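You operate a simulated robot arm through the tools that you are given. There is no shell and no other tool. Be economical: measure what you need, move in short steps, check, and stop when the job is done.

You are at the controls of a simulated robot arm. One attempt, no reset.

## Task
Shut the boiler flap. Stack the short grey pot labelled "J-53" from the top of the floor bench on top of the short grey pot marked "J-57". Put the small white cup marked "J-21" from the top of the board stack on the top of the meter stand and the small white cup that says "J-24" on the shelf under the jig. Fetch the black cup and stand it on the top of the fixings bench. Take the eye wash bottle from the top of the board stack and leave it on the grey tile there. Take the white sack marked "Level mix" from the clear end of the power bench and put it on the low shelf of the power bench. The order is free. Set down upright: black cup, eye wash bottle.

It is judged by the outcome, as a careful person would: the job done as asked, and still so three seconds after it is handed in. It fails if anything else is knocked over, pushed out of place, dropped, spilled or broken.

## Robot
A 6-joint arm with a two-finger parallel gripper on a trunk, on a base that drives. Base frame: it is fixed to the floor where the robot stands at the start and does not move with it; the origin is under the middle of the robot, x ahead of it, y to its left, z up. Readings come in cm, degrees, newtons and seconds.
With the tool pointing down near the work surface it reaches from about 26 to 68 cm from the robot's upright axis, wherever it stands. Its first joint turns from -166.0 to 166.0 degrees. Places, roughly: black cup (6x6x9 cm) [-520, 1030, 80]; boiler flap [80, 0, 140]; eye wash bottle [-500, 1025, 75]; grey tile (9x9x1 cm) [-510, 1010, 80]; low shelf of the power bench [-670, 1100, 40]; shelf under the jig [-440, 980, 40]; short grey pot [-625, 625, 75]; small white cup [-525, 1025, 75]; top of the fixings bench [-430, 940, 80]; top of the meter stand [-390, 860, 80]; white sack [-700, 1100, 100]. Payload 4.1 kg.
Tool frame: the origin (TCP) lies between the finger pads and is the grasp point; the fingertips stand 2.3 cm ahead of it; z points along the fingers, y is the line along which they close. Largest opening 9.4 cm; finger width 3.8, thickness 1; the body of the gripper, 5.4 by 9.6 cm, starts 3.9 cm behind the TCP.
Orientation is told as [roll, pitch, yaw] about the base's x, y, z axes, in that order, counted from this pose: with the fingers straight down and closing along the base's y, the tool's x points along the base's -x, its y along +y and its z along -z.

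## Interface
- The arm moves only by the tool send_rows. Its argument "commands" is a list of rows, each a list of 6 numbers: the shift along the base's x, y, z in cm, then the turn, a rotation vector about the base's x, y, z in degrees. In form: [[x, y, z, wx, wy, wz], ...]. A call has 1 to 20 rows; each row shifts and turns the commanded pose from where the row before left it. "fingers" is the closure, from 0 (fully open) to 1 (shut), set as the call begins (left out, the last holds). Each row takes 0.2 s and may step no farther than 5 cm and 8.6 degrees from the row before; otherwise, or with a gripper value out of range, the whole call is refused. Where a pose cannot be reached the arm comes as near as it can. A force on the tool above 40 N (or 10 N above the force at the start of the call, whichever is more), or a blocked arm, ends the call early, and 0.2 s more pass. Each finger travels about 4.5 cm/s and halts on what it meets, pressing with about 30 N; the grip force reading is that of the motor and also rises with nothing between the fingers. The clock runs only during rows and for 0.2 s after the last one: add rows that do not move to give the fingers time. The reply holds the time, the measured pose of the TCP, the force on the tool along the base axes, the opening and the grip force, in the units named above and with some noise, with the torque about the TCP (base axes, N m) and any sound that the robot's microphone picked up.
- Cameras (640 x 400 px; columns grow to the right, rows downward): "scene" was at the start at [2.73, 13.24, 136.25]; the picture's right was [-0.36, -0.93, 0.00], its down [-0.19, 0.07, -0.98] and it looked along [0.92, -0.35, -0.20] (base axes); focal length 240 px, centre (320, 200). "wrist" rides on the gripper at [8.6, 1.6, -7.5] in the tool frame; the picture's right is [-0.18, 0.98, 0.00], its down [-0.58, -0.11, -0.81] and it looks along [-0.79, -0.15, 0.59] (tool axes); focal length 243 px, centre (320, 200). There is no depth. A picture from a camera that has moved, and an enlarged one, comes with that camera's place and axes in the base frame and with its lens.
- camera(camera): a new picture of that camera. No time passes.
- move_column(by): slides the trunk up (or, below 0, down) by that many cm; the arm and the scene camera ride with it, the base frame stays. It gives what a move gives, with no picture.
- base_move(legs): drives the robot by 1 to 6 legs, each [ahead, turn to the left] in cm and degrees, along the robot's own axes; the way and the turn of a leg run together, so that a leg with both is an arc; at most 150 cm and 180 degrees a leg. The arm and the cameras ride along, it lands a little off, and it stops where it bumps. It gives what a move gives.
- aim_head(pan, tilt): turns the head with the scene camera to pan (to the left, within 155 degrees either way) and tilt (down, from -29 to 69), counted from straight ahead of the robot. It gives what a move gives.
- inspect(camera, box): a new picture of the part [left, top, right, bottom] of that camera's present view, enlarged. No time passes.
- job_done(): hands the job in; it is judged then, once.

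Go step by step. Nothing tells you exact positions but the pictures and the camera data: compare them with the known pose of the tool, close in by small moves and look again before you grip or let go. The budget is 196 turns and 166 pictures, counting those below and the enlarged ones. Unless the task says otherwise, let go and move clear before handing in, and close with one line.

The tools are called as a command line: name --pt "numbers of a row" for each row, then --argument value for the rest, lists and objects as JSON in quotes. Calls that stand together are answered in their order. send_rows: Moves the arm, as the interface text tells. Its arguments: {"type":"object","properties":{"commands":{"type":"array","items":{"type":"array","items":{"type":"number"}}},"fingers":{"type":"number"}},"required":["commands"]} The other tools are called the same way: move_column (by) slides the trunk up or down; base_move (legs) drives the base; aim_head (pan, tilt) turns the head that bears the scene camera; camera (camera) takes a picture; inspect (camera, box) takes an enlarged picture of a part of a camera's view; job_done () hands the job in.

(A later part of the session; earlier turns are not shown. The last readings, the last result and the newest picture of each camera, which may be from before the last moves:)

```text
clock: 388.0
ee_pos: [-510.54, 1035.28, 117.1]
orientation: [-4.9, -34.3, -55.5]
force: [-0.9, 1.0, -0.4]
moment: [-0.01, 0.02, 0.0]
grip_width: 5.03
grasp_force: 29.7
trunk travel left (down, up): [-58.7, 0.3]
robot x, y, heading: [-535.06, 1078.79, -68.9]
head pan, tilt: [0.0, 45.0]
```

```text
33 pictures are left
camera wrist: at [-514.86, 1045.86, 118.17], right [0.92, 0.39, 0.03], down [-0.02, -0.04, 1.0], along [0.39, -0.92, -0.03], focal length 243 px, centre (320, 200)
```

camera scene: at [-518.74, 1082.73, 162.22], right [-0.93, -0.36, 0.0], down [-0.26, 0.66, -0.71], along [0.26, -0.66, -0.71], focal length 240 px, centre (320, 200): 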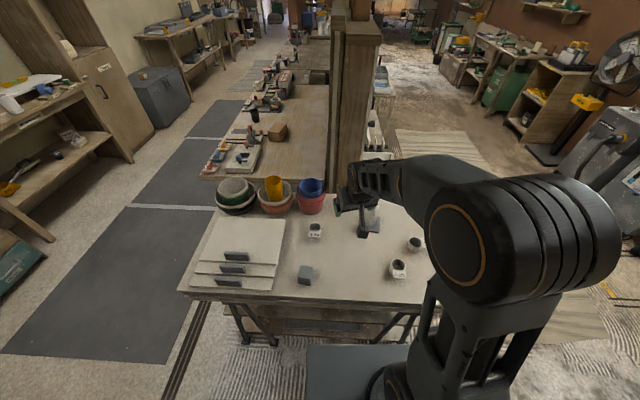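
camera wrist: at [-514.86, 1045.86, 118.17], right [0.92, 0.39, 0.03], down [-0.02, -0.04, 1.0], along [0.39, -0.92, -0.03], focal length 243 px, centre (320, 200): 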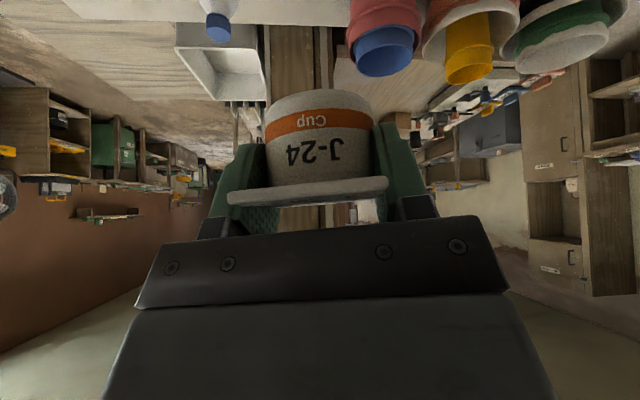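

Held. Driving back to the corridor, in front of the jig.

base_move --legs '[[-11, 0], [0, 80.8], [133, 0], [0, -80.4], [122, 0], [0, -94]]'

aim_head --pan -5 --tilt 50

camera --camera "scene"

```text
clock: 412.2
ee_pos: [-416.13, 984.92, 117.07]
orientation: [-4.8, -34.2, -152.3]
force: [-0.9, 0.0, -0.8]
moment: [-0.02, -0.01, 0.0]
grip_width: 5.01
grasp_force: 29.7
trunk travel left (down, up): [-58.7, 0.3]
robot x, y, heading: [-369.97, 1004.31, -165.4]
head pan, tilt: [0.0, 45.0]
```

```text
clock: 412.9
ee_pos: [-416.11, 984.9, 117.13]
orientation: [-5.0, -34.3, -152.2]
force: [-0.2, -0.5, -0.1]
moment: [-0.01, 0.03, 0.01]
grip_width: 4.98
grasp_force: 30.2
trunk travel left (down, up): [-58.7, 0.3]
robot x, y, heading: [-370.11, 1004.1, -165.2]
head pan, tilt: [-5.0, 50.0]
```

```text
32 pictures are left
camera scene: at [-367.6, 988.32, 161.53], right [-0.17, 0.99, 0.0], down [0.76, 0.13, -0.64], along [-0.63, -0.11, -0.77], focal length 240 px, centre (320, 200)
```

scene: 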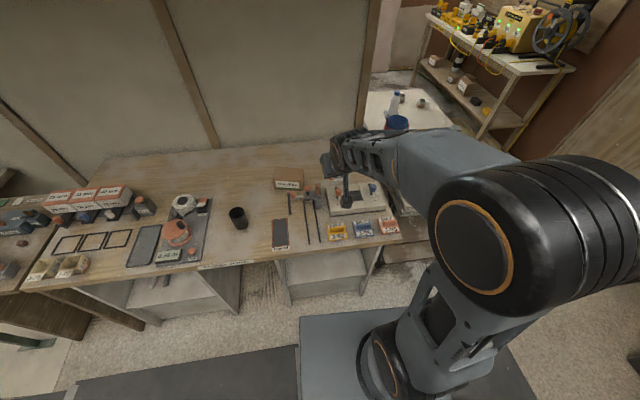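

inspect --camera "scene" --box '[240, 170, 430, 310]'

```text
2.86 times, centred on (335, 240) of scene
camera zoom: at [-367.6, 988.32, 161.53], right [-0.17, 0.99, 0.0], down [0.76, 0.13, -0.64], along [-0.63, -0.11, -0.77], focal length 686 px, centre (277, 86)
```

zoom: 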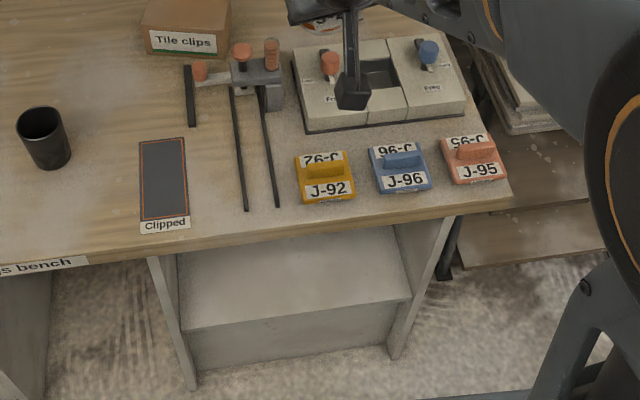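

The shelf under the jig is clear. I'll retract in front of the bench, lower the trunk, then slide the cup in.

send_rows --pt "4.3 1.4 0 0 0 0" --pt "4.3 1.4 0 0 0 0" --pt "4.3 1.4 0 0 0 0" --pt "4.3 1.4 0 0 0 0"

move_column --by -35

camera --camera "scene"

```text
clock: 413.9
ee_pos: [-400.48, 989.47, 119.16]
orientation: [-4.9, -34.1, -152.2]
force: [-0.8, -0.5, -0.9]
moment: [-0.03, 0.01, 0.01]
grip_width: 5.01
grasp_force: 30.0
out of reach, approached as far as the arm can: row 4
trunk travel left (down, up): [-58.7, 0.3]
robot x, y, heading: [-370.0, 1004.05, -165.4]
head pan, tilt: [-5.0, 50.0]
```

```text
clock: 417.3
ee_pos: [-400.89, 989.45, 82.28]
orientation: [-5.3, -30.8, -152.2]
force: [0.3, -0.2, -0.9]
moment: [0.01, 0.0, 0.0]
grip_width: 5.02
grasp_force: 29.9
trunk travel left (down, up): [-23.7, 35.3]
robot x, y, heading: [-370.04, 1004.59, -165.3]
head pan, tilt: [-5.0, 50.0]
```

```text
30 pictures are left
camera scene: at [-367.59, 988.32, 126.38], right [-0.17, 0.99, 0.0], down [0.76, 0.13, -0.64], along [-0.63, -0.11, -0.77], focal length 240 px, centre (320, 200)
```

scene: 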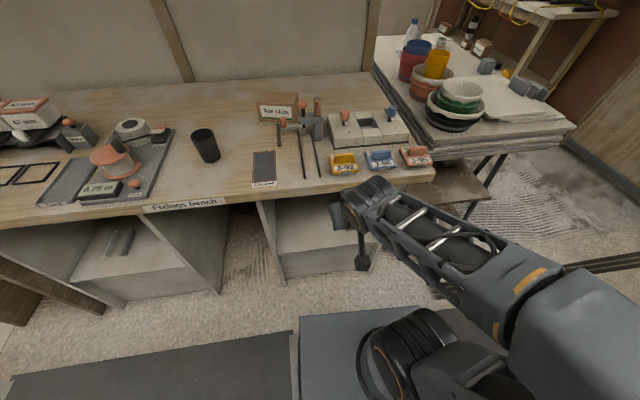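

send_rows --pt "0 0 -4 0 0 0" --pt "0 0 -4 0 0 0" --pt "0 0 -4 0 0 0" --pt "0 0 -4 0 0 0" --pt "0 0 -4 0 0 0" --pt "0 0 -4 0 0 0" --pt "0 0 -4 0 0 0" --pt "0 0 -4 0 0 0"

camera --camera "wrist"

```text
clock: 419.1
ee_pos: [-406.78, 985.51, 55.84]
orientation: [-5.4, -34.2, -152.3]
force: [0.1, 0.7, -0.9]
moment: [-0.03, 0.0, 0.0]
grip_width: 5.03
grasp_force: 30.7
out of reach, approached as far as the arm can: row 1, 2, 3, 4, 5, 8
trunk travel left (down, up): [-23.7, 35.3]
robot x, y, heading: [-369.78, 1003.99, -165.6]
head pan, tilt: [-5.0, 50.0]
```

```text
29 pictures are left
camera wrist: at [-395.71, 988.71, 56.98], right [0.27, -0.96, 0.03], down [-0.04, 0.02, 1.0], along [-0.96, -0.28, -0.03], focal length 243 px, centre (320, 200)
```

wrist: 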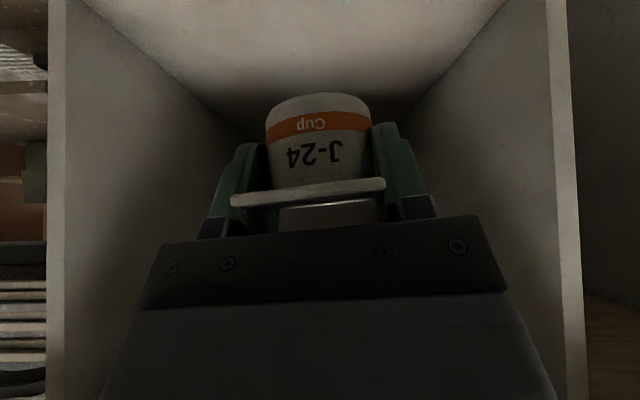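

The cup is centred in the bay opening. Lower the trunk and slide in.

move_column --by -8

send_rows --pt "-2.8 -0.9 0 0 0 0" --pt "-2.8 -0.9 0 0 0 0" --pt "-2.8 -0.9 0 0 0 0" --pt "-2.8 -0.9 0 0 0 0" --pt "-2.8 -0.9 0 0 0 0"

camera --camera "wrist"

camera --camera "scene"

```text
clock: 420.2
ee_pos: [-406.82, 985.53, 47.97]
orientation: [-5.5, -34.1, -152.3]
force: [-0.6, -0.4, 0.1]
moment: [-0.01, -0.01, 0.0]
grip_width: 5.01
grasp_force: 30.5
trunk travel left (down, up): [-15.7, 43.3]
robot x, y, heading: [-370.47, 1004.22, -165.7]
head pan, tilt: [-5.0, 50.0]
```

```text
clock: 421.4
ee_pos: [-420.94, 980.99, 47.91]
orientation: [-5.4, -34.1, -152.2]
force: [-1.0, 0.5, -0.5]
moment: [0.02, -0.02, -0.03]
grip_width: 5.01
grasp_force: 29.8
trunk travel left (down, up): [-15.7, 43.3]
robot x, y, heading: [-369.9, 1004.42, -165.2]
head pan, tilt: [-5.0, 50.0]
```

```text
28 pictures are left
camera wrist: at [-409.8, 984.24, 49.07], right [0.27, -0.96, 0.03], down [-0.04, 0.02, 1.0], along [-0.96, -0.27, -0.03], focal length 243 px, centre (320, 200)
```

wrist: 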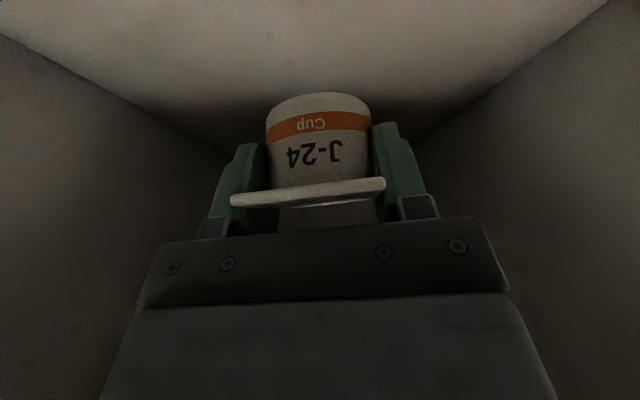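

```text
27 pictures are left
camera scene: at [-367.58, 988.32, 118.53], right [-0.17, 0.99, 0.0], down [0.76, 0.13, -0.64], along [-0.63, -0.11, -0.77], focal length 240 px, centre (320, 200)
```

scene: 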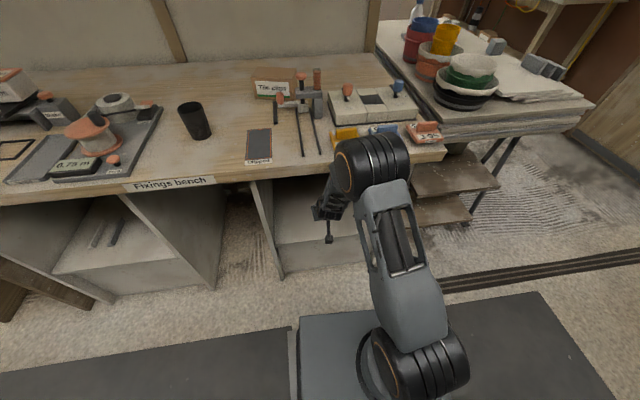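

Cup is inside. Lowering gently onto the shelf.

send_rows --pt "0 0 -1 0 0 0" --pt "0 0 -1 0 0 0" --pt "0 0 -1 0 0 0" --pt "0 0 0 0 0 0"

send_rows --pt "0 0 -0.5 0 0 0" --pt "0 0 -0.5 0 0 0" --pt "0 0 -0.5 0 0 0" --pt "0 0 0 0 0 0"

camera --camera "wrist"

```text
clock: 422.4
ee_pos: [-420.79, 980.97, 44.95]
orientation: [-5.4, -34.1, -152.3]
force: [-0.1, -0.6, -0.6]
moment: [0.0, 0.01, 0.05]
grip_width: 5.0
grasp_force: 29.9
trunk travel left (down, up): [-15.7, 43.3]
robot x, y, heading: [-370.11, 1004.16, -165.1]
head pan, tilt: [-5.0, 50.0]
```

```text
clock: 423.4
ee_pos: [-420.78, 980.84, 43.37]
orientation: [-5.5, -34.1, -152.3]
force: [0.3, 0.2, 0.3]
moment: [0.0, 0.02, -0.01]
grip_width: 5.01
grasp_force: 29.6
trunk travel left (down, up): [-15.7, 43.3]
robot x, y, heading: [-369.81, 1004.42, -165.3]
head pan, tilt: [-5.0, 50.0]
```

```text
26 pictures are left
camera wrist: at [-409.69, 984.19, 44.52], right [0.27, -0.96, 0.03], down [-0.04, 0.02, 1.0], along [-0.96, -0.27, -0.03], focal length 243 px, centre (320, 200)
```

wrist: 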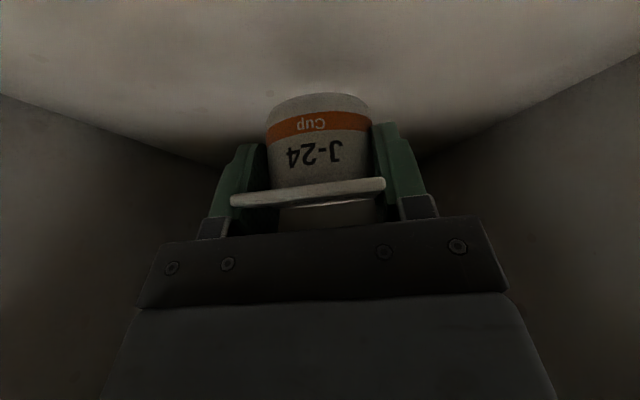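

send_rows --pt "0 0 -0.8 0 0 0" --pt "0 0 -0.8 0 0 0" --pt "0 0 -0.4 0 0 0" --pt "0 0 0 0 0 0"

send_rows --pt "0 0 -0.3 0 0 0" --pt "0 0 -0.3 0 0 0" --pt "0 0 0 0 0 0"

```text
clock: 424.4
ee_pos: [-420.75, 980.9, 41.49]
orientation: [-5.4, -34.2, -152.4]
force: [-0.5, -0.3, -0.3]
moment: [-0.02, 0.01, 0.0]
grip_width: 5.01
grasp_force: 30.0
trunk travel left (down, up): [-15.7, 43.3]
robot x, y, heading: [-370.08, 1004.46, -165.5]
head pan, tilt: [-5.0, 50.0]
```

```text
clock: 425.2
ee_pos: [-420.77, 981.09, 40.82]
orientation: [-5.5, -34.2, -152.3]
force: [-0.2, 0.4, -0.5]
moment: [0.02, -0.02, -0.01]
grip_width: 5.0
grasp_force: 29.8
trunk travel left (down, up): [-15.7, 43.3]
robot x, y, heading: [-370.19, 1004.07, -165.4]
head pan, tilt: [-5.0, 50.0]
```

send_rows --pt "0 0 -0.4 0 0 0" --pt "0 0 -0.4 0 0 0" --pt "0 0 0 0 0 0"

camera --camera "wrist"

```text
clock: 426.1
ee_pos: [-420.85, 981.0, 39.99]
orientation: [-5.5, -34.0, -152.5]
force: [0.1, -0.1, -0.3]
moment: [0.01, -0.02, -0.03]
grip_width: 5.01
grasp_force: 29.7
trunk travel left (down, up): [-15.7, 43.3]
robot x, y, heading: [-370.15, 1004.35, -165.3]
head pan, tilt: [-5.0, 50.0]
```

```text
25 pictures are left
camera wrist: at [-409.7, 984.19, 41.08], right [0.27, -0.96, 0.02], down [-0.04, 0.01, 1.0], along [-0.96, -0.27, -0.03], focal length 243 px, centre (320, 200)
```

wrist: 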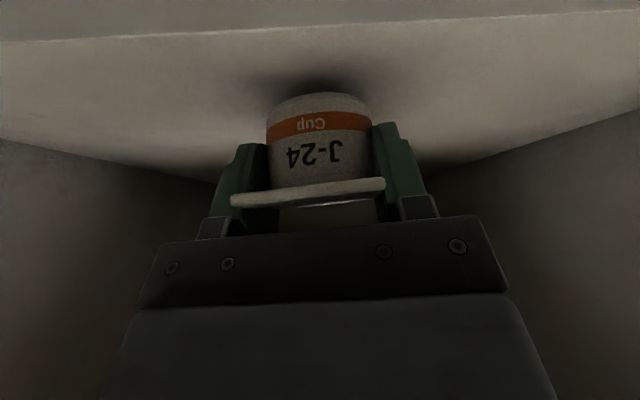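

Nearly down, but only ~3 cm behind the shelf edge; pushing 3 cm further in, then lowering.

send_rows --pt "-1.5 -0.5 0.2 0 0 0" --pt "-1.5 -0.4 0 0 0 0" --pt "0 0 -0.4 0 0 0" --pt "0 0 -0.3 0 0 0" --pt "0 0 0 0 0 0"

send_rows --pt "0 0 -0.3 0 0 0" --pt "0 0 -0.2 0 0 0" --pt "0 0 0 0 0 0"

```text
clock: 427.2
ee_pos: [-423.92, 980.01, 39.46]
orientation: [-5.5, -34.1, -152.3]
force: [0.3, 0.4, -0.2]
moment: [0.0, 0.01, -0.03]
grip_width: 5.04
grasp_force: 30.6
trunk travel left (down, up): [-15.7, 43.3]
robot x, y, heading: [-369.83, 1004.45, -165.2]
head pan, tilt: [-5.0, 50.0]
```

```text
clock: 428.1
ee_pos: [-423.91, 980.04, 39.1]
orientation: [-5.5, -34.2, -152.3]
force: [1.9, -1.0, 9.8]
moment: [-0.2, -0.12, 0.03]
grip_width: 5.02
grasp_force: 29.8
trunk travel left (down, up): [-15.7, 43.3]
robot x, y, heading: [-370.0, 1004.31, -165.7]
head pan, tilt: [-5.0, 50.0]
```

Contact (10 N). Releasing, then withdrawing straight back along the tool's approach.

send_rows --pt "0 0 0 0 0 0" --pt "0 0 0 0 0 0" --pt "0 0 0 0 0 0" --pt "0 0 0.5 0 0 0" --fingers 0.1

camera --camera "wrist"

```text
clock: 429.1
ee_pos: [-423.93, 980.08, 39.6]
orientation: [-5.6, -34.1, -152.3]
force: [0.4, 0.4, 0.1]
moment: [0.0, -0.01, 0.0]
grip_width: 8.47
grasp_force: 0.0
trunk travel left (down, up): [-15.7, 43.3]
robot x, y, heading: [-370.31, 1004.5, -165.5]
head pan, tilt: [-5.0, 50.0]
```

```text
24 pictures are left
camera wrist: at [-412.8, 983.25, 40.6], right [0.27, -0.96, 0.03], down [-0.04, 0.02, 1.0], along [-0.96, -0.27, -0.03], focal length 243 px, centre (320, 200)
```

wrist: 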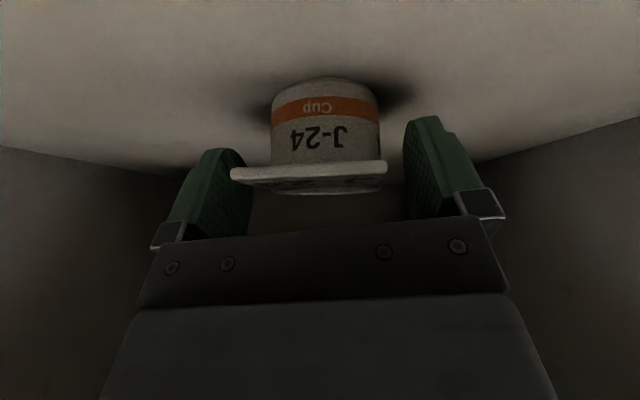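

J-24 stands on the shelf. Backing out.

send_rows --pt "2.4 0.8 1.5 0 0 0" --pt "2.8 0.9 1.5 0 0 0" --pt "2.8 0.9 1 0 0 0" --pt "2.8 0.9 1 0 0 0" --pt "2.8 0.9 1 0 0 0" --pt "2.8 0.9 1 0 0 0"

base_move --legs '[[-15, 0]]'

move_column --by 43

camera --camera "scene"

```text
clock: 430.4
ee_pos: [-407.37, 985.25, 46.49]
orientation: [-5.8, -34.0, -152.2]
force: [0.4, 0.5, 0.1]
moment: [-0.03, 0.0, 0.0]
grip_width: 8.45
grasp_force: 0.0
trunk travel left (down, up): [-15.7, 43.3]
robot x, y, heading: [-370.29, 1003.84, -165.6]
head pan, tilt: [-5.0, 50.0]
```

```text
clock: 431.8
ee_pos: [-392.54, 989.27, 46.58]
orientation: [-5.9, -34.0, -152.4]
force: [1.1, -1.0, 0.4]
moment: [0.02, 0.0, 0.03]
grip_width: 8.46
grasp_force: 0.1
trunk travel left (down, up): [-15.7, 43.3]
robot x, y, heading: [-355.24, 1008.34, -165.7]
head pan, tilt: [-5.0, 50.0]
```

```text
refused: 43 is not a number from -40 to 40
```

```text
23 pictures are left
camera scene: at [-352.75, 992.17, 118.53], right [-0.16, 0.99, 0.0], down [0.76, 0.13, -0.64], along [-0.63, -0.11, -0.77], focal length 240 px, centre (320, 200)
```

scene: 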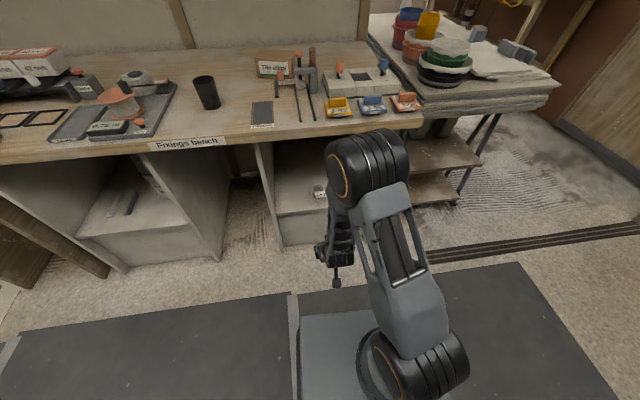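

J-24 visible on the shelf. Raising the trunk and returning for J-21.

move_column --by 40

base_move --legs '[[0, -78.7], [121.5, 0], [0, 77], [133, 0], [0, 93]]'

aim_head --pan 0 --tilt 45

inspect --camera "scene" --box '[220, 170, 460, 330]'

```text
clock: 435.7
ee_pos: [-392.56, 989.23, 86.55]
orientation: [-5.8, -34.0, -152.5]
force: [0.0, 0.6, 0.1]
moment: [-0.02, -0.01, 0.02]
grip_width: 8.47
grasp_force: 0.1
trunk travel left (down, up): [-55.7, 3.3]
robot x, y, heading: [-355.53, 1008.4, -165.4]
head pan, tilt: [-5.0, 50.0]
```

```text
clock: 458.5
ee_pos: [-513.94, 1057.08, 86.47]
orientation: [-5.9, -34.0, -62.9]
force: [-0.3, 0.5, -0.2]
moment: [-0.01, -0.03, 0.0]
grip_width: 8.47
grasp_force: 0.0
trunk travel left (down, up): [-55.7, 3.3]
robot x, y, heading: [-532.63, 1094.9, -76.0]
head pan, tilt: [-5.0, 50.0]
```

```text
clock: 459.2
ee_pos: [-513.91, 1057.17, 86.5]
orientation: [-5.8, -34.0, -62.9]
force: [-0.1, 0.1, -0.3]
moment: [0.0, -0.01, 0.02]
grip_width: 8.45
grasp_force: 0.1
trunk travel left (down, up): [-55.7, 3.3]
robot x, y, heading: [-532.72, 1094.8, -75.9]
head pan, tilt: [0.0, 45.0]
```

```text
2.50 times, centred on (340, 250) of scene
camera zoom: at [-515.79, 1096.55, 159.22], right [-0.97, -0.24, 0.0], down [-0.17, 0.69, -0.71], along [0.17, -0.69, -0.71], focal length 600 px, centre (270, 75)
```

zoom: 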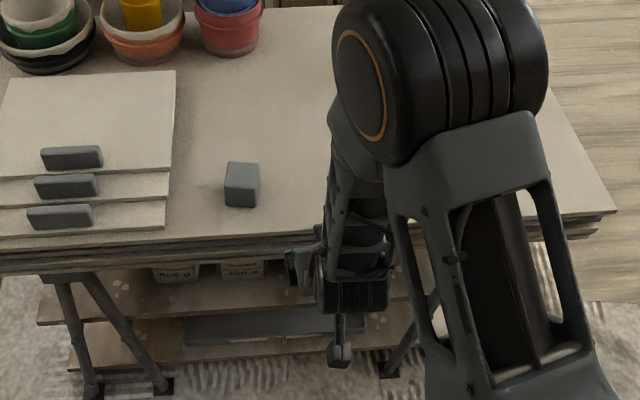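

J-21 (≈[-529.5,1029.6]) is within reach from here. Raising the tool and moving over it.

send_rows --pt "0 0 4.5 0 0 0" --pt "0 0 4.5 0 0 0" --pt "0 0 4.5 0 0 0" --pt "-2 -3.4 2 0 0 -3" --pt "-2 -3.4 0 0 0 -3" --pt "-2 -3.4 0 0 0 -3" --pt "-2 -3.4 0 0 0 -3" --pt "-2 -3.4 0 0 0 -3" --pt "-2 -3.5 0 0 0 -3" --pt "-2 -3.5 0 0 0 -3" --pt "-1.6 -3.5 -1 0 0 -3"

camera --camera "wrist"

inspect --camera "scene" --box '[220, 150, 460, 310]'

```text
clock: 461.6
ee_pos: [-529.74, 1029.26, 100.89]
orientation: [-5.8, -34.0, -87.0]
force: [-0.6, -0.8, -0.1]
moment: [0.02, -0.01, 0.01]
grip_width: 8.47
grasp_force: 0.0
trunk travel left (down, up): [-55.7, 3.3]
robot x, y, heading: [-532.47, 1094.68, -76.1]
head pan, tilt: [0.0, 45.0]
```

```text
21 pictures are left
camera wrist: at [-527.71, 1040.74, 101.97], right [0.99, -0.16, 0.02], down [-0.03, -0.03, 1.0], along [-0.16, -0.99, -0.03], focal length 243 px, centre (320, 200)
```

wrist: 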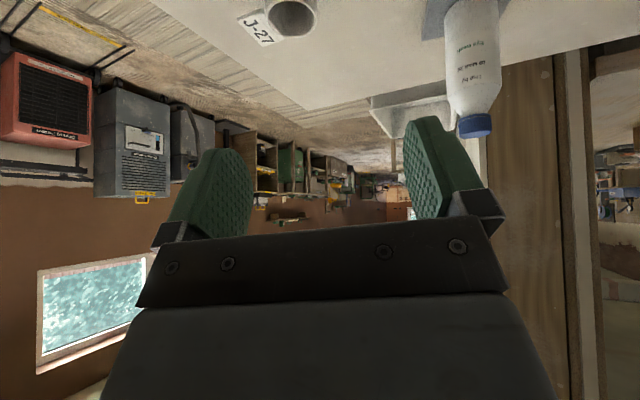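

```text
2.50 times, centred on (340, 230) of scene
camera zoom: at [-515.82, 1096.49, 159.23], right [-0.97, -0.24, 0.0], down [-0.17, 0.69, -0.71], along [0.17, -0.69, -0.71], focal length 600 px, centre (270, 125)
```

zoom: 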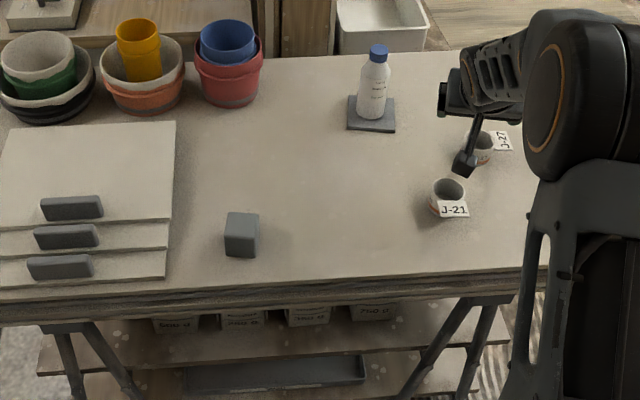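

send_rows --pt "0.2 0.6 -4 0 0 0" --pt "0.1 0.6 -4 0 0 0" --pt "0 0 -3 0 0 0"

camera --camera "wrist"

```text
clock: 462.4
ee_pos: [-529.28, 1030.72, 89.85]
orientation: [-5.8, -34.0, -86.9]
force: [-0.4, -0.1, 0.1]
moment: [0.02, 0.02, 0.03]
grip_width: 8.47
grasp_force: 0.1
trunk travel left (down, up): [-55.7, 3.3]
robot x, y, heading: [-532.68, 1095.03, -75.9]
head pan, tilt: [0.0, 45.0]
```

```text
19 pictures are left
camera wrist: at [-527.42, 1042.16, 90.94], right [0.99, -0.15, 0.02], down [-0.03, -0.03, 1.0], along [-0.15, -0.99, -0.03], focal length 243 px, centre (320, 200)
```

wrist: 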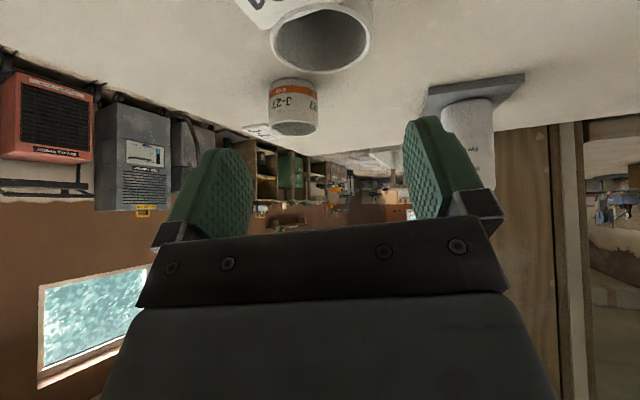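

Aligned. Descend, grip, lift.

send_rows --pt "0.1 -0.4 -3 0 0 0" --pt "0 0 -3 0 0 0" --pt "0 0 -2.1 0 0 0"

send_rows --pt "0 0 0 0 0 0" --pt "0 0 0 0 0 0" --pt "0 0 0 0 0 0" --pt "0 0 0 0 0 0" --pt "0 0 2 0 0 0" --pt "0 0 4 0 0 0" --fingers 1

camera --camera "wrist"

```text
clock: 463.2
ee_pos: [-529.27, 1030.49, 82.05]
orientation: [-5.9, -34.0, -86.9]
force: [-0.7, 0.0, -0.5]
moment: [0.02, -0.01, -0.04]
grip_width: 8.45
grasp_force: 0.0
trunk travel left (down, up): [-55.7, 3.3]
robot x, y, heading: [-532.68, 1094.76, -76.0]
head pan, tilt: [0.0, 45.0]
```

```text
clock: 464.6
ee_pos: [-529.01, 1030.45, 87.75]
orientation: [-5.8, -34.0, -86.9]
force: [0.3, 0.4, 0.3]
moment: [0.0, -0.03, 0.0]
grip_width: 5.17
grasp_force: 30.1
trunk travel left (down, up): [-55.7, 3.3]
robot x, y, heading: [-532.57, 1094.82, -76.0]
head pan, tilt: [0.0, 45.0]
```

```text
18 pictures are left
camera wrist: at [-527.17, 1041.79, 88.97], right [0.99, -0.16, 0.02], down [-0.03, -0.03, 1.0], along [-0.15, -0.99, -0.03], focal length 243 px, centre (320, 200)
```

wrist: 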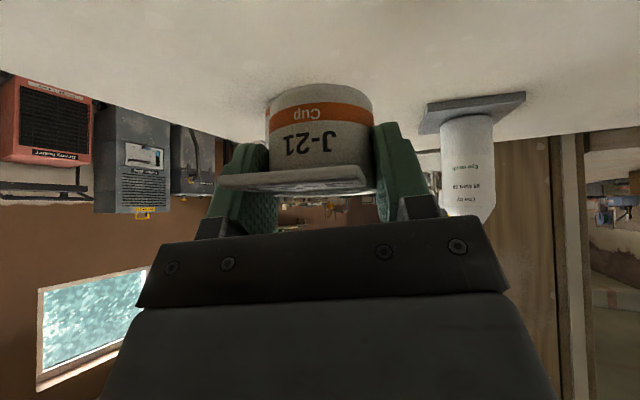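

J-21 held. Lifting, retracting, and driving to the meter stand.

send_rows --pt "0 0 4.5 0 0 0" --pt "0 0 4.5 0 0 0" --pt "0 2.5 4 0 0 0" --pt "0 3 4 0 0 0" --pt "0 3 4 0 0 0" --pt "0 3 4 0 0 0" --pt "0 3 4 0 0 0"

base_move --legs '[[0, 86.3], [127, 0], [0, -81], [150, 0], [97, 0], [0, -92]]'

aim_head --pan -5 --tilt 45

camera --camera "scene"

```text
clock: 466.2
ee_pos: [-529.04, 1045.16, 116.63]
orientation: [-5.7, -34.0, -87.0]
force: [0.9, 0.4, -0.4]
moment: [-0.01, -0.03, 0.01]
grip_width: 5.15
grasp_force: 30.3
trunk travel left (down, up): [-55.7, 3.3]
robot x, y, heading: [-532.64, 1094.77, -76.2]
head pan, tilt: [0.0, 45.0]
```

```text
clock: 495.2
ee_pos: [-381.18, 876.83, 116.65]
orientation: [-5.8, -34.0, -172.1]
force: [0.4, -0.1, 0.7]
moment: [0.01, -0.01, -0.03]
grip_width: 5.05
grasp_force: 30.3
trunk travel left (down, up): [-55.7, 3.3]
robot x, y, heading: [-332.31, 884.2, -161.5]
head pan, tilt: [0.0, 45.0]
```

```text
clock: 495.9
ee_pos: [-381.08, 876.65, 116.69]
orientation: [-5.7, -34.0, -172.0]
force: [0.1, -0.2, -0.7]
moment: [-0.01, 0.0, -0.03]
grip_width: 5.05
grasp_force: 30.3
trunk travel left (down, up): [-55.7, 3.3]
robot x, y, heading: [-332.01, 884.11, -161.4]
head pan, tilt: [-5.0, 45.0]
```

```text
17 pictures are left
camera scene: at [-328.88, 868.33, 159.22], right [-0.24, 0.97, 0.0], down [0.69, 0.17, -0.71], along [-0.69, -0.17, -0.71], focal length 240 px, centre (320, 200)
```

scene: 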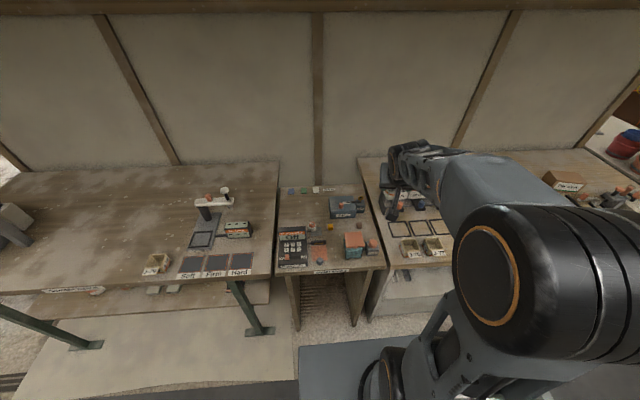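

inspect --camera "scene" --box '[260, 170, 400, 290]'

```text
3.33 times, centred on (330, 230) of scene
camera zoom: at [-328.88, 868.33, 159.22], right [-0.24, 0.97, 0.0], down [0.69, 0.17, -0.71], along [-0.69, -0.17, -0.71], focal length 800 px, centre (287, 100)
```

zoom: 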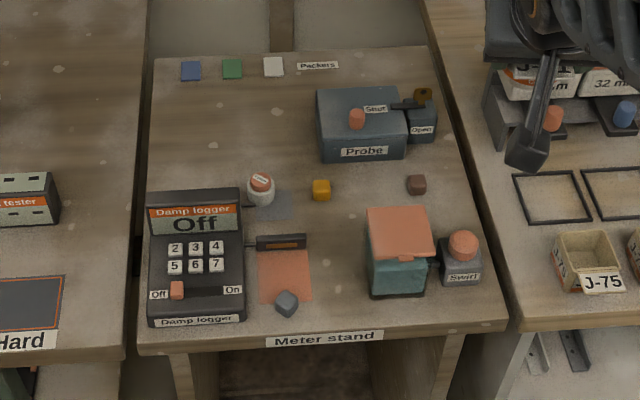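

The clear area on the meter stand is back-left (≈[-397.5,843]); slightly too far, so I'll shift the base ~17 cm left and closer.

base_move --legs '[[-25, 0], [0, 39.5], [26.6, 0], [0, -40.5], [9, 0]]'

inspect --camera "scene" --box '[230, 130, 430, 300]'

```text
clock: 503.5
ee_pos: [-380.09, 860.16, 116.58]
orientation: [-5.7, -33.9, -172.6]
force: [-0.8, -0.5, -1.0]
moment: [0.02, -0.01, 0.01]
grip_width: 5.02
grasp_force: 30.0
trunk travel left (down, up): [-55.7, 3.3]
robot x, y, heading: [-330.81, 867.31, -161.6]
head pan, tilt: [-5.0, 45.0]
```

```text
2.35 times, centred on (330, 215) of scene
camera zoom: at [-328.0, 851.33, 159.22], right [-0.23, 0.97, 0.0], down [0.69, 0.16, -0.71], along [-0.69, -0.16, -0.71], focal length 565 px, centre (296, 165)
```

zoom: 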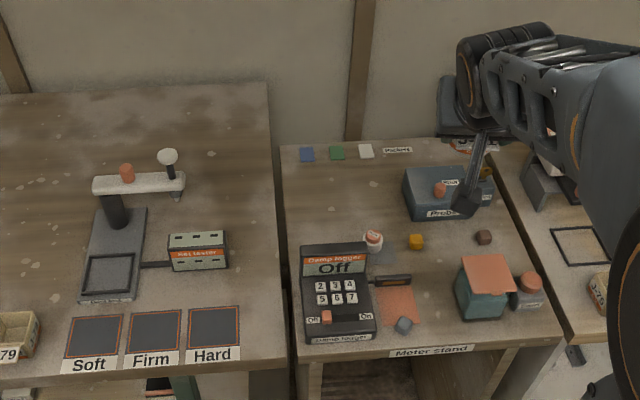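

Good reach now. Moving J-21 over the clear spot (≈[-396.5,844.7]) and lowering.

send_rows --pt "-3.3 -3.1 0 0 0 0" --pt "-3.3 -3.1 0 0 0 0" --pt "-3.3 -3.1 0 0 0 0" --pt "-3.3 -3.1 0 0 0 0" --pt "-3.2 -3.1 0 0 0 0" --pt "0 0 -4.5 0 0 0" --pt "0 0 -4.5 0 0 0" --pt "0 0 -4.5 0 0 0" --pt "0 0 -4.5 0 0 0" --pt "0 0 -4.5 0 0 0" --pt "0 0 -4 0 0 0"

camera --camera "wrist"

inspect --camera "scene" --box '[250, 140, 430, 280]'

```text
clock: 505.9
ee_pos: [-396.52, 844.52, 90.03]
orientation: [-5.8, -34.0, -172.6]
force: [0.5, 0.4, -0.4]
moment: [0.0, 0.0, 0.01]
grip_width: 5.01
grasp_force: 30.2
trunk travel left (down, up): [-55.7, 3.3]
robot x, y, heading: [-331.02, 867.39, -161.8]
head pan, tilt: [-5.0, 45.0]
```

```text
14 pictures are left
camera wrist: at [-385.04, 843.81, 91.05], right [-0.08, -1.0, 0.02], down [-0.03, 0.02, 1.0], along [-1.0, 0.08, -0.03], focal length 243 px, centre (320, 200)
```

wrist: 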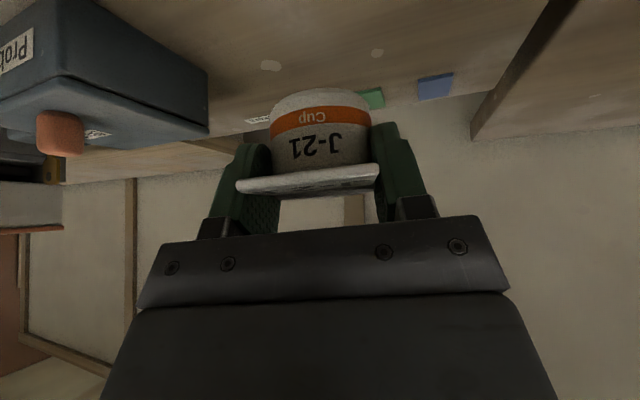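

```text
2.86 times, centred on (340, 210) of scene
camera zoom: at [-327.92, 851.35, 159.23], right [-0.23, 0.97, 0.0], down [0.69, 0.16, -0.71], along [-0.69, -0.16, -0.71], focal length 686 px, centre (263, 171)
```

zoom: 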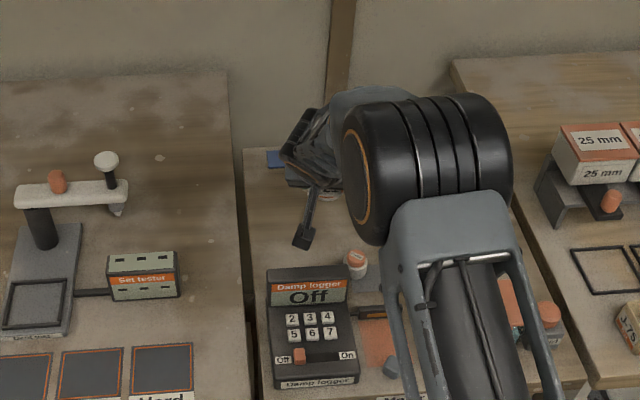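

The wrist camera would come close to the damp logger; moving 4 cm further back before lowering.

send_rows --pt "-2 0 0 0 0 0" --pt "-2 0 0 0 0 0" --pt "0 0 -2 0 0 0" --pt "0 0 -2 0 0 0" --pt "0 0 -1.5 0 0 0" --pt "0 0 0 0 0 0"

inspect --camera "scene" --box '[270, 170, 380, 260]'

```text
clock: 507.3
ee_pos: [-400.49, 844.6, 84.85]
orientation: [-5.9, -34.0, -172.7]
force: [-1.0, 0.7, 0.1]
moment: [-0.03, 0.03, -0.02]
grip_width: 5.02
grasp_force: 30.1
trunk travel left (down, up): [-55.7, 3.3]
robot x, y, heading: [-330.76, 867.44, -161.8]
head pan, tilt: [-5.0, 45.0]
```

```text
4.44 times, centred on (325, 215) of scene
camera zoom: at [-327.89, 851.36, 159.22], right [-0.23, 0.97, 0.0], down [0.69, 0.16, -0.71], along [-0.69, -0.16, -0.71], focal length 1067 px, centre (298, 133)
```

zoom: 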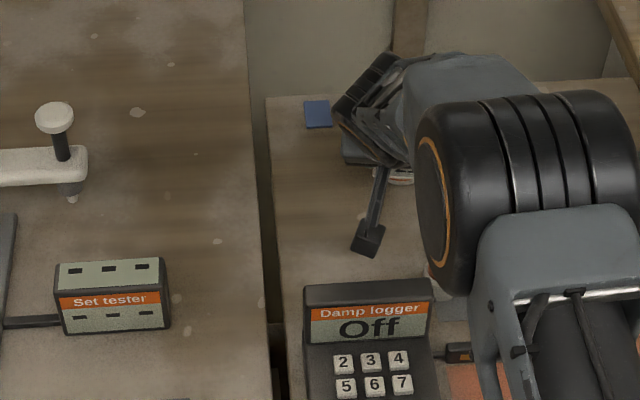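

Camera stalk clears the logger. Continue down to contact.

send_rows --pt "0 0 -0.6 0 0 0" --pt "0 0 -0.4 0 0 0" --pt "0 0 0 0 0 0"

send_rows --pt "0 0 -0.4 0 0 0" --pt "0 0 -0.3 0 0 0" --pt "0 0 0 0 0 0"

```text
clock: 508.1
ee_pos: [-400.5, 844.67, 84.15]
orientation: [-5.7, -34.3, -172.6]
force: [-1.0, -1.0, 15.4]
moment: [-0.34, 0.17, -0.01]
grip_width: 5.04
grasp_force: 30.5
trunk travel left (down, up): [-55.7, 3.3]
robot x, y, heading: [-331.07, 867.36, -161.6]
head pan, tilt: [-5.0, 45.0]
```

```text
clock: 508.9
ee_pos: [-400.52, 844.76, 83.41]
orientation: [-5.7, -34.3, -172.8]
force: [-3.1, 0.5, 27.3]
moment: [-0.62, 0.42, -0.09]
grip_width: 5.06
grasp_force: 29.8
trunk travel left (down, up): [-55.7, 3.3]
robot x, y, heading: [-331.06, 867.23, -161.9]
head pan, tilt: [-5.0, 45.0]
```

Down on the bench. Releasing and withdrawing.

send_rows --pt "0 0 0.4 0 0 0" --pt "0 0 0 0 0 0"

send_rows --pt "0 0 0 0 0 0" --pt "0 0 0 0 0 0" --pt "0 0 0 0 0 0" --pt "0 0 0.5 0 0 0" --pt "1 0 3 0 0 0" --pt "2 0 4 0 0 0" --pt "2 0 4 0 0 0" --pt "3 1 4 0 0 0" --pt "3 1 4 0 0 0" --pt "3 1 4 0 0 0" --fingers 0.1

inspect --camera "scene" --box '[250, 140, 430, 280]'

```text
clock: 509.5
ee_pos: [-400.34, 844.69, 83.52]
orientation: [-5.8, -34.0, -172.7]
force: [-4.8, 0.3, 17.2]
moment: [-0.45, 0.42, -0.08]
grip_width: 5.05
grasp_force: 30.2
trunk travel left (down, up): [-55.7, 3.3]
robot x, y, heading: [-331.25, 867.37, -161.7]
head pan, tilt: [-5.0, 45.0]
```

```text
refused: row 8 steps farther than a row can; nothing moved
```

```text
2.86 times, centred on (340, 210) of scene
camera zoom: at [-327.74, 851.43, 159.22], right [-0.23, 0.97, 0.0], down [0.69, 0.16, -0.71], along [-0.69, -0.16, -0.71], focal length 686 px, centre (263, 171)
```

zoom: 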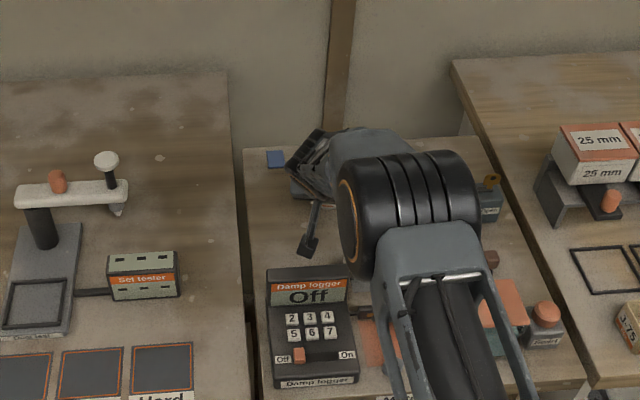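

camera --camera "wrist"

```text
10 pictures are left
camera wrist: at [-388.78, 843.92, 84.59], right [-0.08, -1.0, 0.02], down [-0.03, 0.02, 1.0], along [-1.0, 0.08, -0.03], focal length 243 px, centre (320, 200)
```

wrist: 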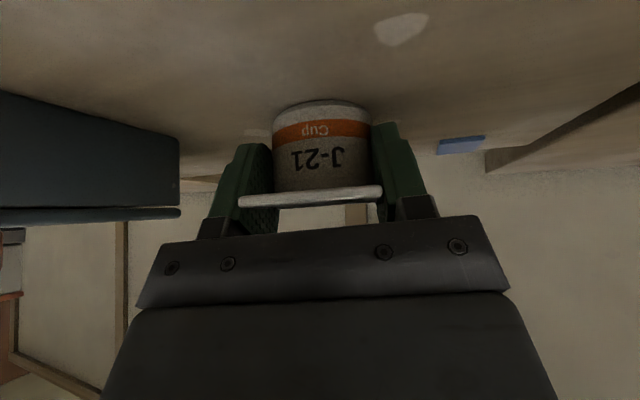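

Cup stands on the surface, clear of the packers. Releasing.

send_rows --pt "0 0 0 0 0 0" --pt "0 0 0 0 0 0" --pt "0 0 0 0 0 0" --pt "0 0 0.5 0 0 0" --pt "1 0 3 0 0 0" --pt "2 0 4 0 0 0" --pt "2 0 4 0 0 0" --pt "2.5 1 4 0 0 0" --pt "2.5 1 4 0 0 0" --pt "2.5 1 4 0 0 0" --pt "3 1 3.5 0 0 0" --pt "3 1 3.5 0 0 0" --fingers 0.1

inspect --camera "scene" --box '[250, 140, 430, 280]'

```text
clock: 512.1
ee_pos: [-381.96, 849.7, 114.09]
orientation: [-5.9, -34.0, -172.5]
force: [0.2, 0.1, 0.4]
moment: [-0.02, 0.02, -0.01]
grip_width: 8.47
grasp_force: 0.0
trunk travel left (down, up): [-55.7, 3.3]
robot x, y, heading: [-330.57, 867.3, -161.8]
head pan, tilt: [-5.0, 45.0]
```

```text
2.86 times, centred on (340, 210) of scene
camera zoom: at [-327.8, 851.4, 159.22], right [-0.23, 0.97, 0.0], down [0.69, 0.16, -0.71], along [-0.69, -0.16, -0.71], focal length 686 px, centre (263, 171)
```

zoom: 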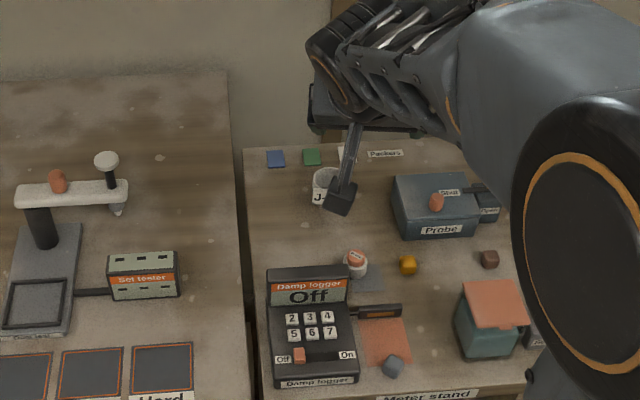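

J-21 is placed and everything else is undisturbed. Now for the sack: driving round to the power bench.

base_move --legs '[[-12, 0], [0, -88.2], [150, 0], [111, 0], [0, 85.8]]'

```text
clock: 533.1
ee_pos: [-471.72, 1097.24, 114.17]
orientation: [-5.9, -34.0, -173.3]
force: [-0.2, 0.1, -0.2]
moment: [0.0, -0.01, 0.02]
grip_width: 8.46
grasp_force: 0.1
trunk travel left (down, up): [-55.7, 3.3]
robot x, y, heading: [-420.32, 1114.38, -162.5]
head pan, tilt: [-5.0, 45.0]
```

base_move --legs '[[150, 0], [25, 0], [0, 14], [75, 0], [0, -104]]'

aim_head --pan 0 --tilt 40

camera --camera "scene"

```text
clock: 551.0
ee_pos: [-671.66, 1067.87, 114.14]
orientation: [-5.9, -33.9, 98.5]
force: [0.1, -1.1, 0.4]
moment: [0.04, -0.04, -0.03]
grip_width: 8.44
grasp_force: 0.0
trunk travel left (down, up): [-55.7, 3.3]
robot x, y, heading: [-653.13, 1017.34, 109.3]
head pan, tilt: [-5.0, 45.0]
```

```text
clock: 551.7
ee_pos: [-671.71, 1067.98, 114.09]
orientation: [-5.8, -34.0, 98.5]
force: [0.0, -0.2, -0.6]
moment: [-0.02, -0.01, 0.02]
grip_width: 8.47
grasp_force: 0.1
trunk travel left (down, up): [-55.7, 3.3]
robot x, y, heading: [-653.1, 1017.32, 109.2]
head pan, tilt: [0.0, 40.0]
```

```text
8 pictures are left
camera scene: at [-669.59, 1013.89, 159.95], right [0.94, 0.33, 0.0], down [0.21, -0.61, -0.77], along [-0.25, 0.72, -0.64], focal length 240 px, centre (320, 200)
```

scene: 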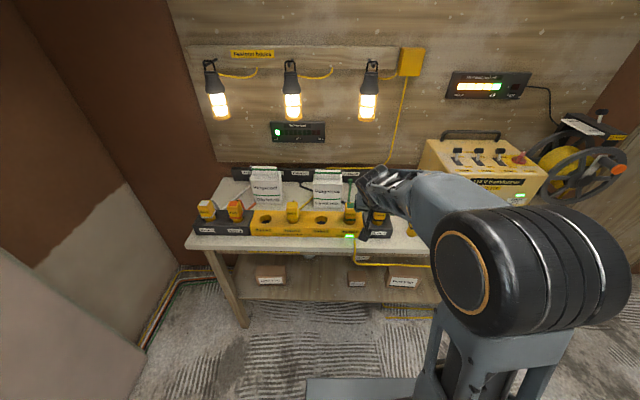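

inspect --camera "scene" --box '[180, 150, 430, 310]'

```text
2.50 times, centred on (305, 230) of scene
camera zoom: at [-669.59, 1013.89, 159.95], right [0.94, 0.33, 0.0], down [0.21, -0.61, -0.77], along [-0.25, 0.72, -0.64], focal length 600 px, centre (358, 125)
```

zoom: 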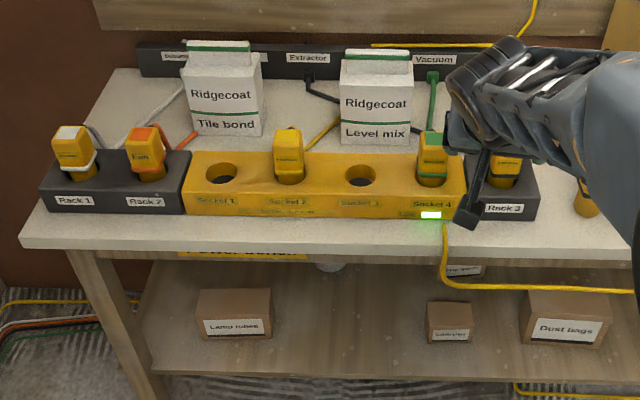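

"Level mix" is the right-hand sack (≈[-696,1101], top z≈100, ~14.5 cm wide, so it must be gripped across its thickness). Aligning the base squarely, then turning the tool vertical with fingers front/back.

base_move --legs '[[0, 43.3], [22, 0], [0, -45], [11, 0]]'

send_rows --pt "0 0 1 -6.7 -1 0" --pt "0 0 1 -6.7 -1 0" --pt "0 0 1 -6.7 -1 0" --pt "0 0 1 -6.7 -1 0" --pt "0 0 1 -6.7 -1 0" --pt "0 0 0 -0.7 5.8 0" --pt "0 0 0 0 0 -8" --pt "0 0 0 0 0 -8" --pt "0 0 0 0 0 -8" --pt "0 0 0 0 0 -8" --pt "0 0 0 0 0 -8" --pt "0 0 0 0 0 -8" --pt "0 0 0 0 0 -8" --pt "0 0 0 0 0 -8" --pt "0 0 0 0 0 -8" --pt "0 0 0 0 0 -8" --fingers 0

```text
clock: 558.2
ee_pos: [-692.31, 1089.27, 113.97]
orientation: [-5.9, -33.9, 96.3]
force: [0.2, 0.7, -0.3]
moment: [-0.01, 0.02, -0.03]
grip_width: 8.47
grasp_force: 0.0
trunk travel left (down, up): [-55.7, 3.3]
robot x, y, heading: [-675.52, 1037.92, 107.3]
head pan, tilt: [0.0, 40.0]
```

```text
clock: 561.6
ee_pos: [-692.26, 1089.22, 119.11]
orientation: [-1.4, -0.1, 16.6]
force: [-0.5, 0.1, 0.4]
moment: [0.0, 0.01, 0.02]
grip_width: 9.37
grasp_force: 0.0
trunk travel left (down, up): [-55.7, 3.3]
robot x, y, heading: [-675.73, 1037.9, 106.8]
head pan, tilt: [0.0, 40.0]
```

send_rows --pt "-1 4 0 0 0 0" --pt "-1 4 0 0 0 0" --pt "-1 4 0 0 0 0" --pt "-1 0.5 -3 1.4 0 1"

camera --camera "wrist"

```text
clock: 562.6
ee_pos: [-696.51, 1101.85, 115.82]
orientation: [0.1, -0.5, 17.6]
force: [-0.1, 0.1, -1.2]
moment: [-0.02, -0.01, -0.02]
grip_width: 9.37
grasp_force: 0.0
trunk travel left (down, up): [-55.7, 3.3]
robot x, y, heading: [-675.78, 1037.73, 107.0]
head pan, tilt: [0.0, 40.0]
```

```text
6 pictures are left
camera wrist: at [-705.15, 1100.78, 123.21], right [-0.12, 0.99, 0.0], down [0.58, 0.07, 0.81], along [0.81, 0.1, -0.58], focal length 243 px, centre (320, 200)
```

wrist: 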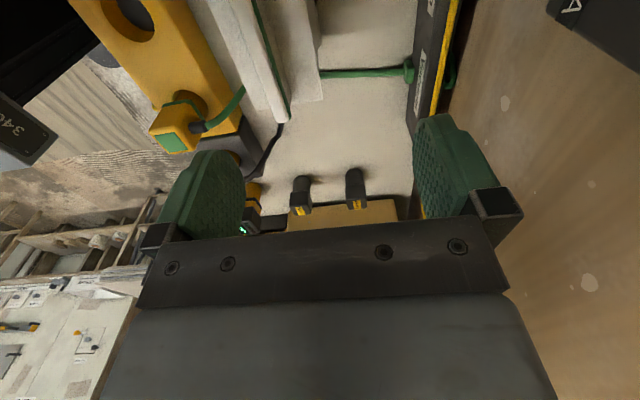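

inspect --camera "wrist" --box '[140, 0, 440, 188]'

```text
2.13 times, centred on (290, 94) of wrist
camera zoom: at [-705.15, 1100.78, 123.21], right [-0.12, 0.99, 0.0], down [0.58, 0.07, 0.81], along [0.81, 0.1, -0.58], focal length 516 px, centre (384, 426)
```

zoom: 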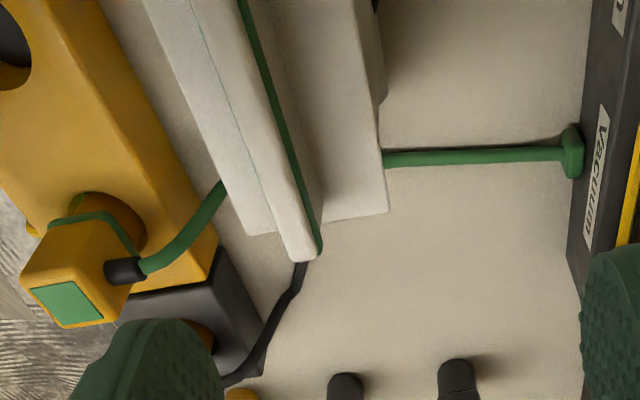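

The sack's crest is at ≈[-694.8,1097.1], shoulders z≈99, thickness ≈8 cm. Centring over it.

send_rows --pt "0.9 -2.4 0 0 0 0" --pt "0.8 -2.3 -1 0 0 0" --pt "0 0 -4 0 0 0" --pt "0 0 -4 0 0 0"

camera --camera "wrist"

```text
clock: 563.6
ee_pos: [-694.75, 1097.32, 106.98]
orientation: [0.1, -0.5, 17.7]
force: [0.5, -0.9, 0.6]
moment: [0.0, 0.01, 0.02]
grip_width: 9.39
grasp_force: 0.0
trunk travel left (down, up): [-55.7, 3.3]
robot x, y, heading: [-675.67, 1037.89, 107.3]
head pan, tilt: [0.0, 40.0]
```

```text
4 pictures are left
camera wrist: at [-703.47, 1096.25, 114.36], right [-0.12, 0.99, 0.0], down [0.58, 0.07, 0.81], along [0.81, 0.1, -0.58], focal length 243 px, centre (320, 200)
```

wrist: 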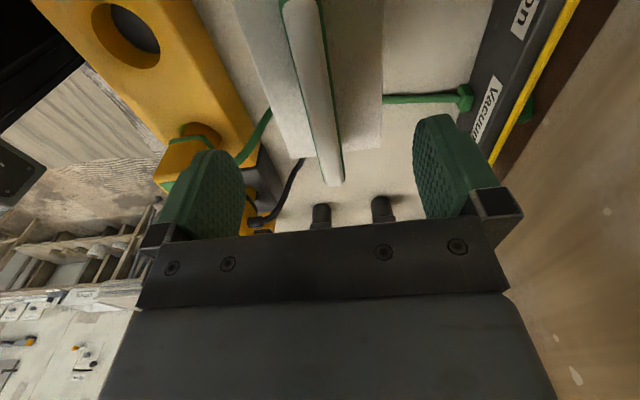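

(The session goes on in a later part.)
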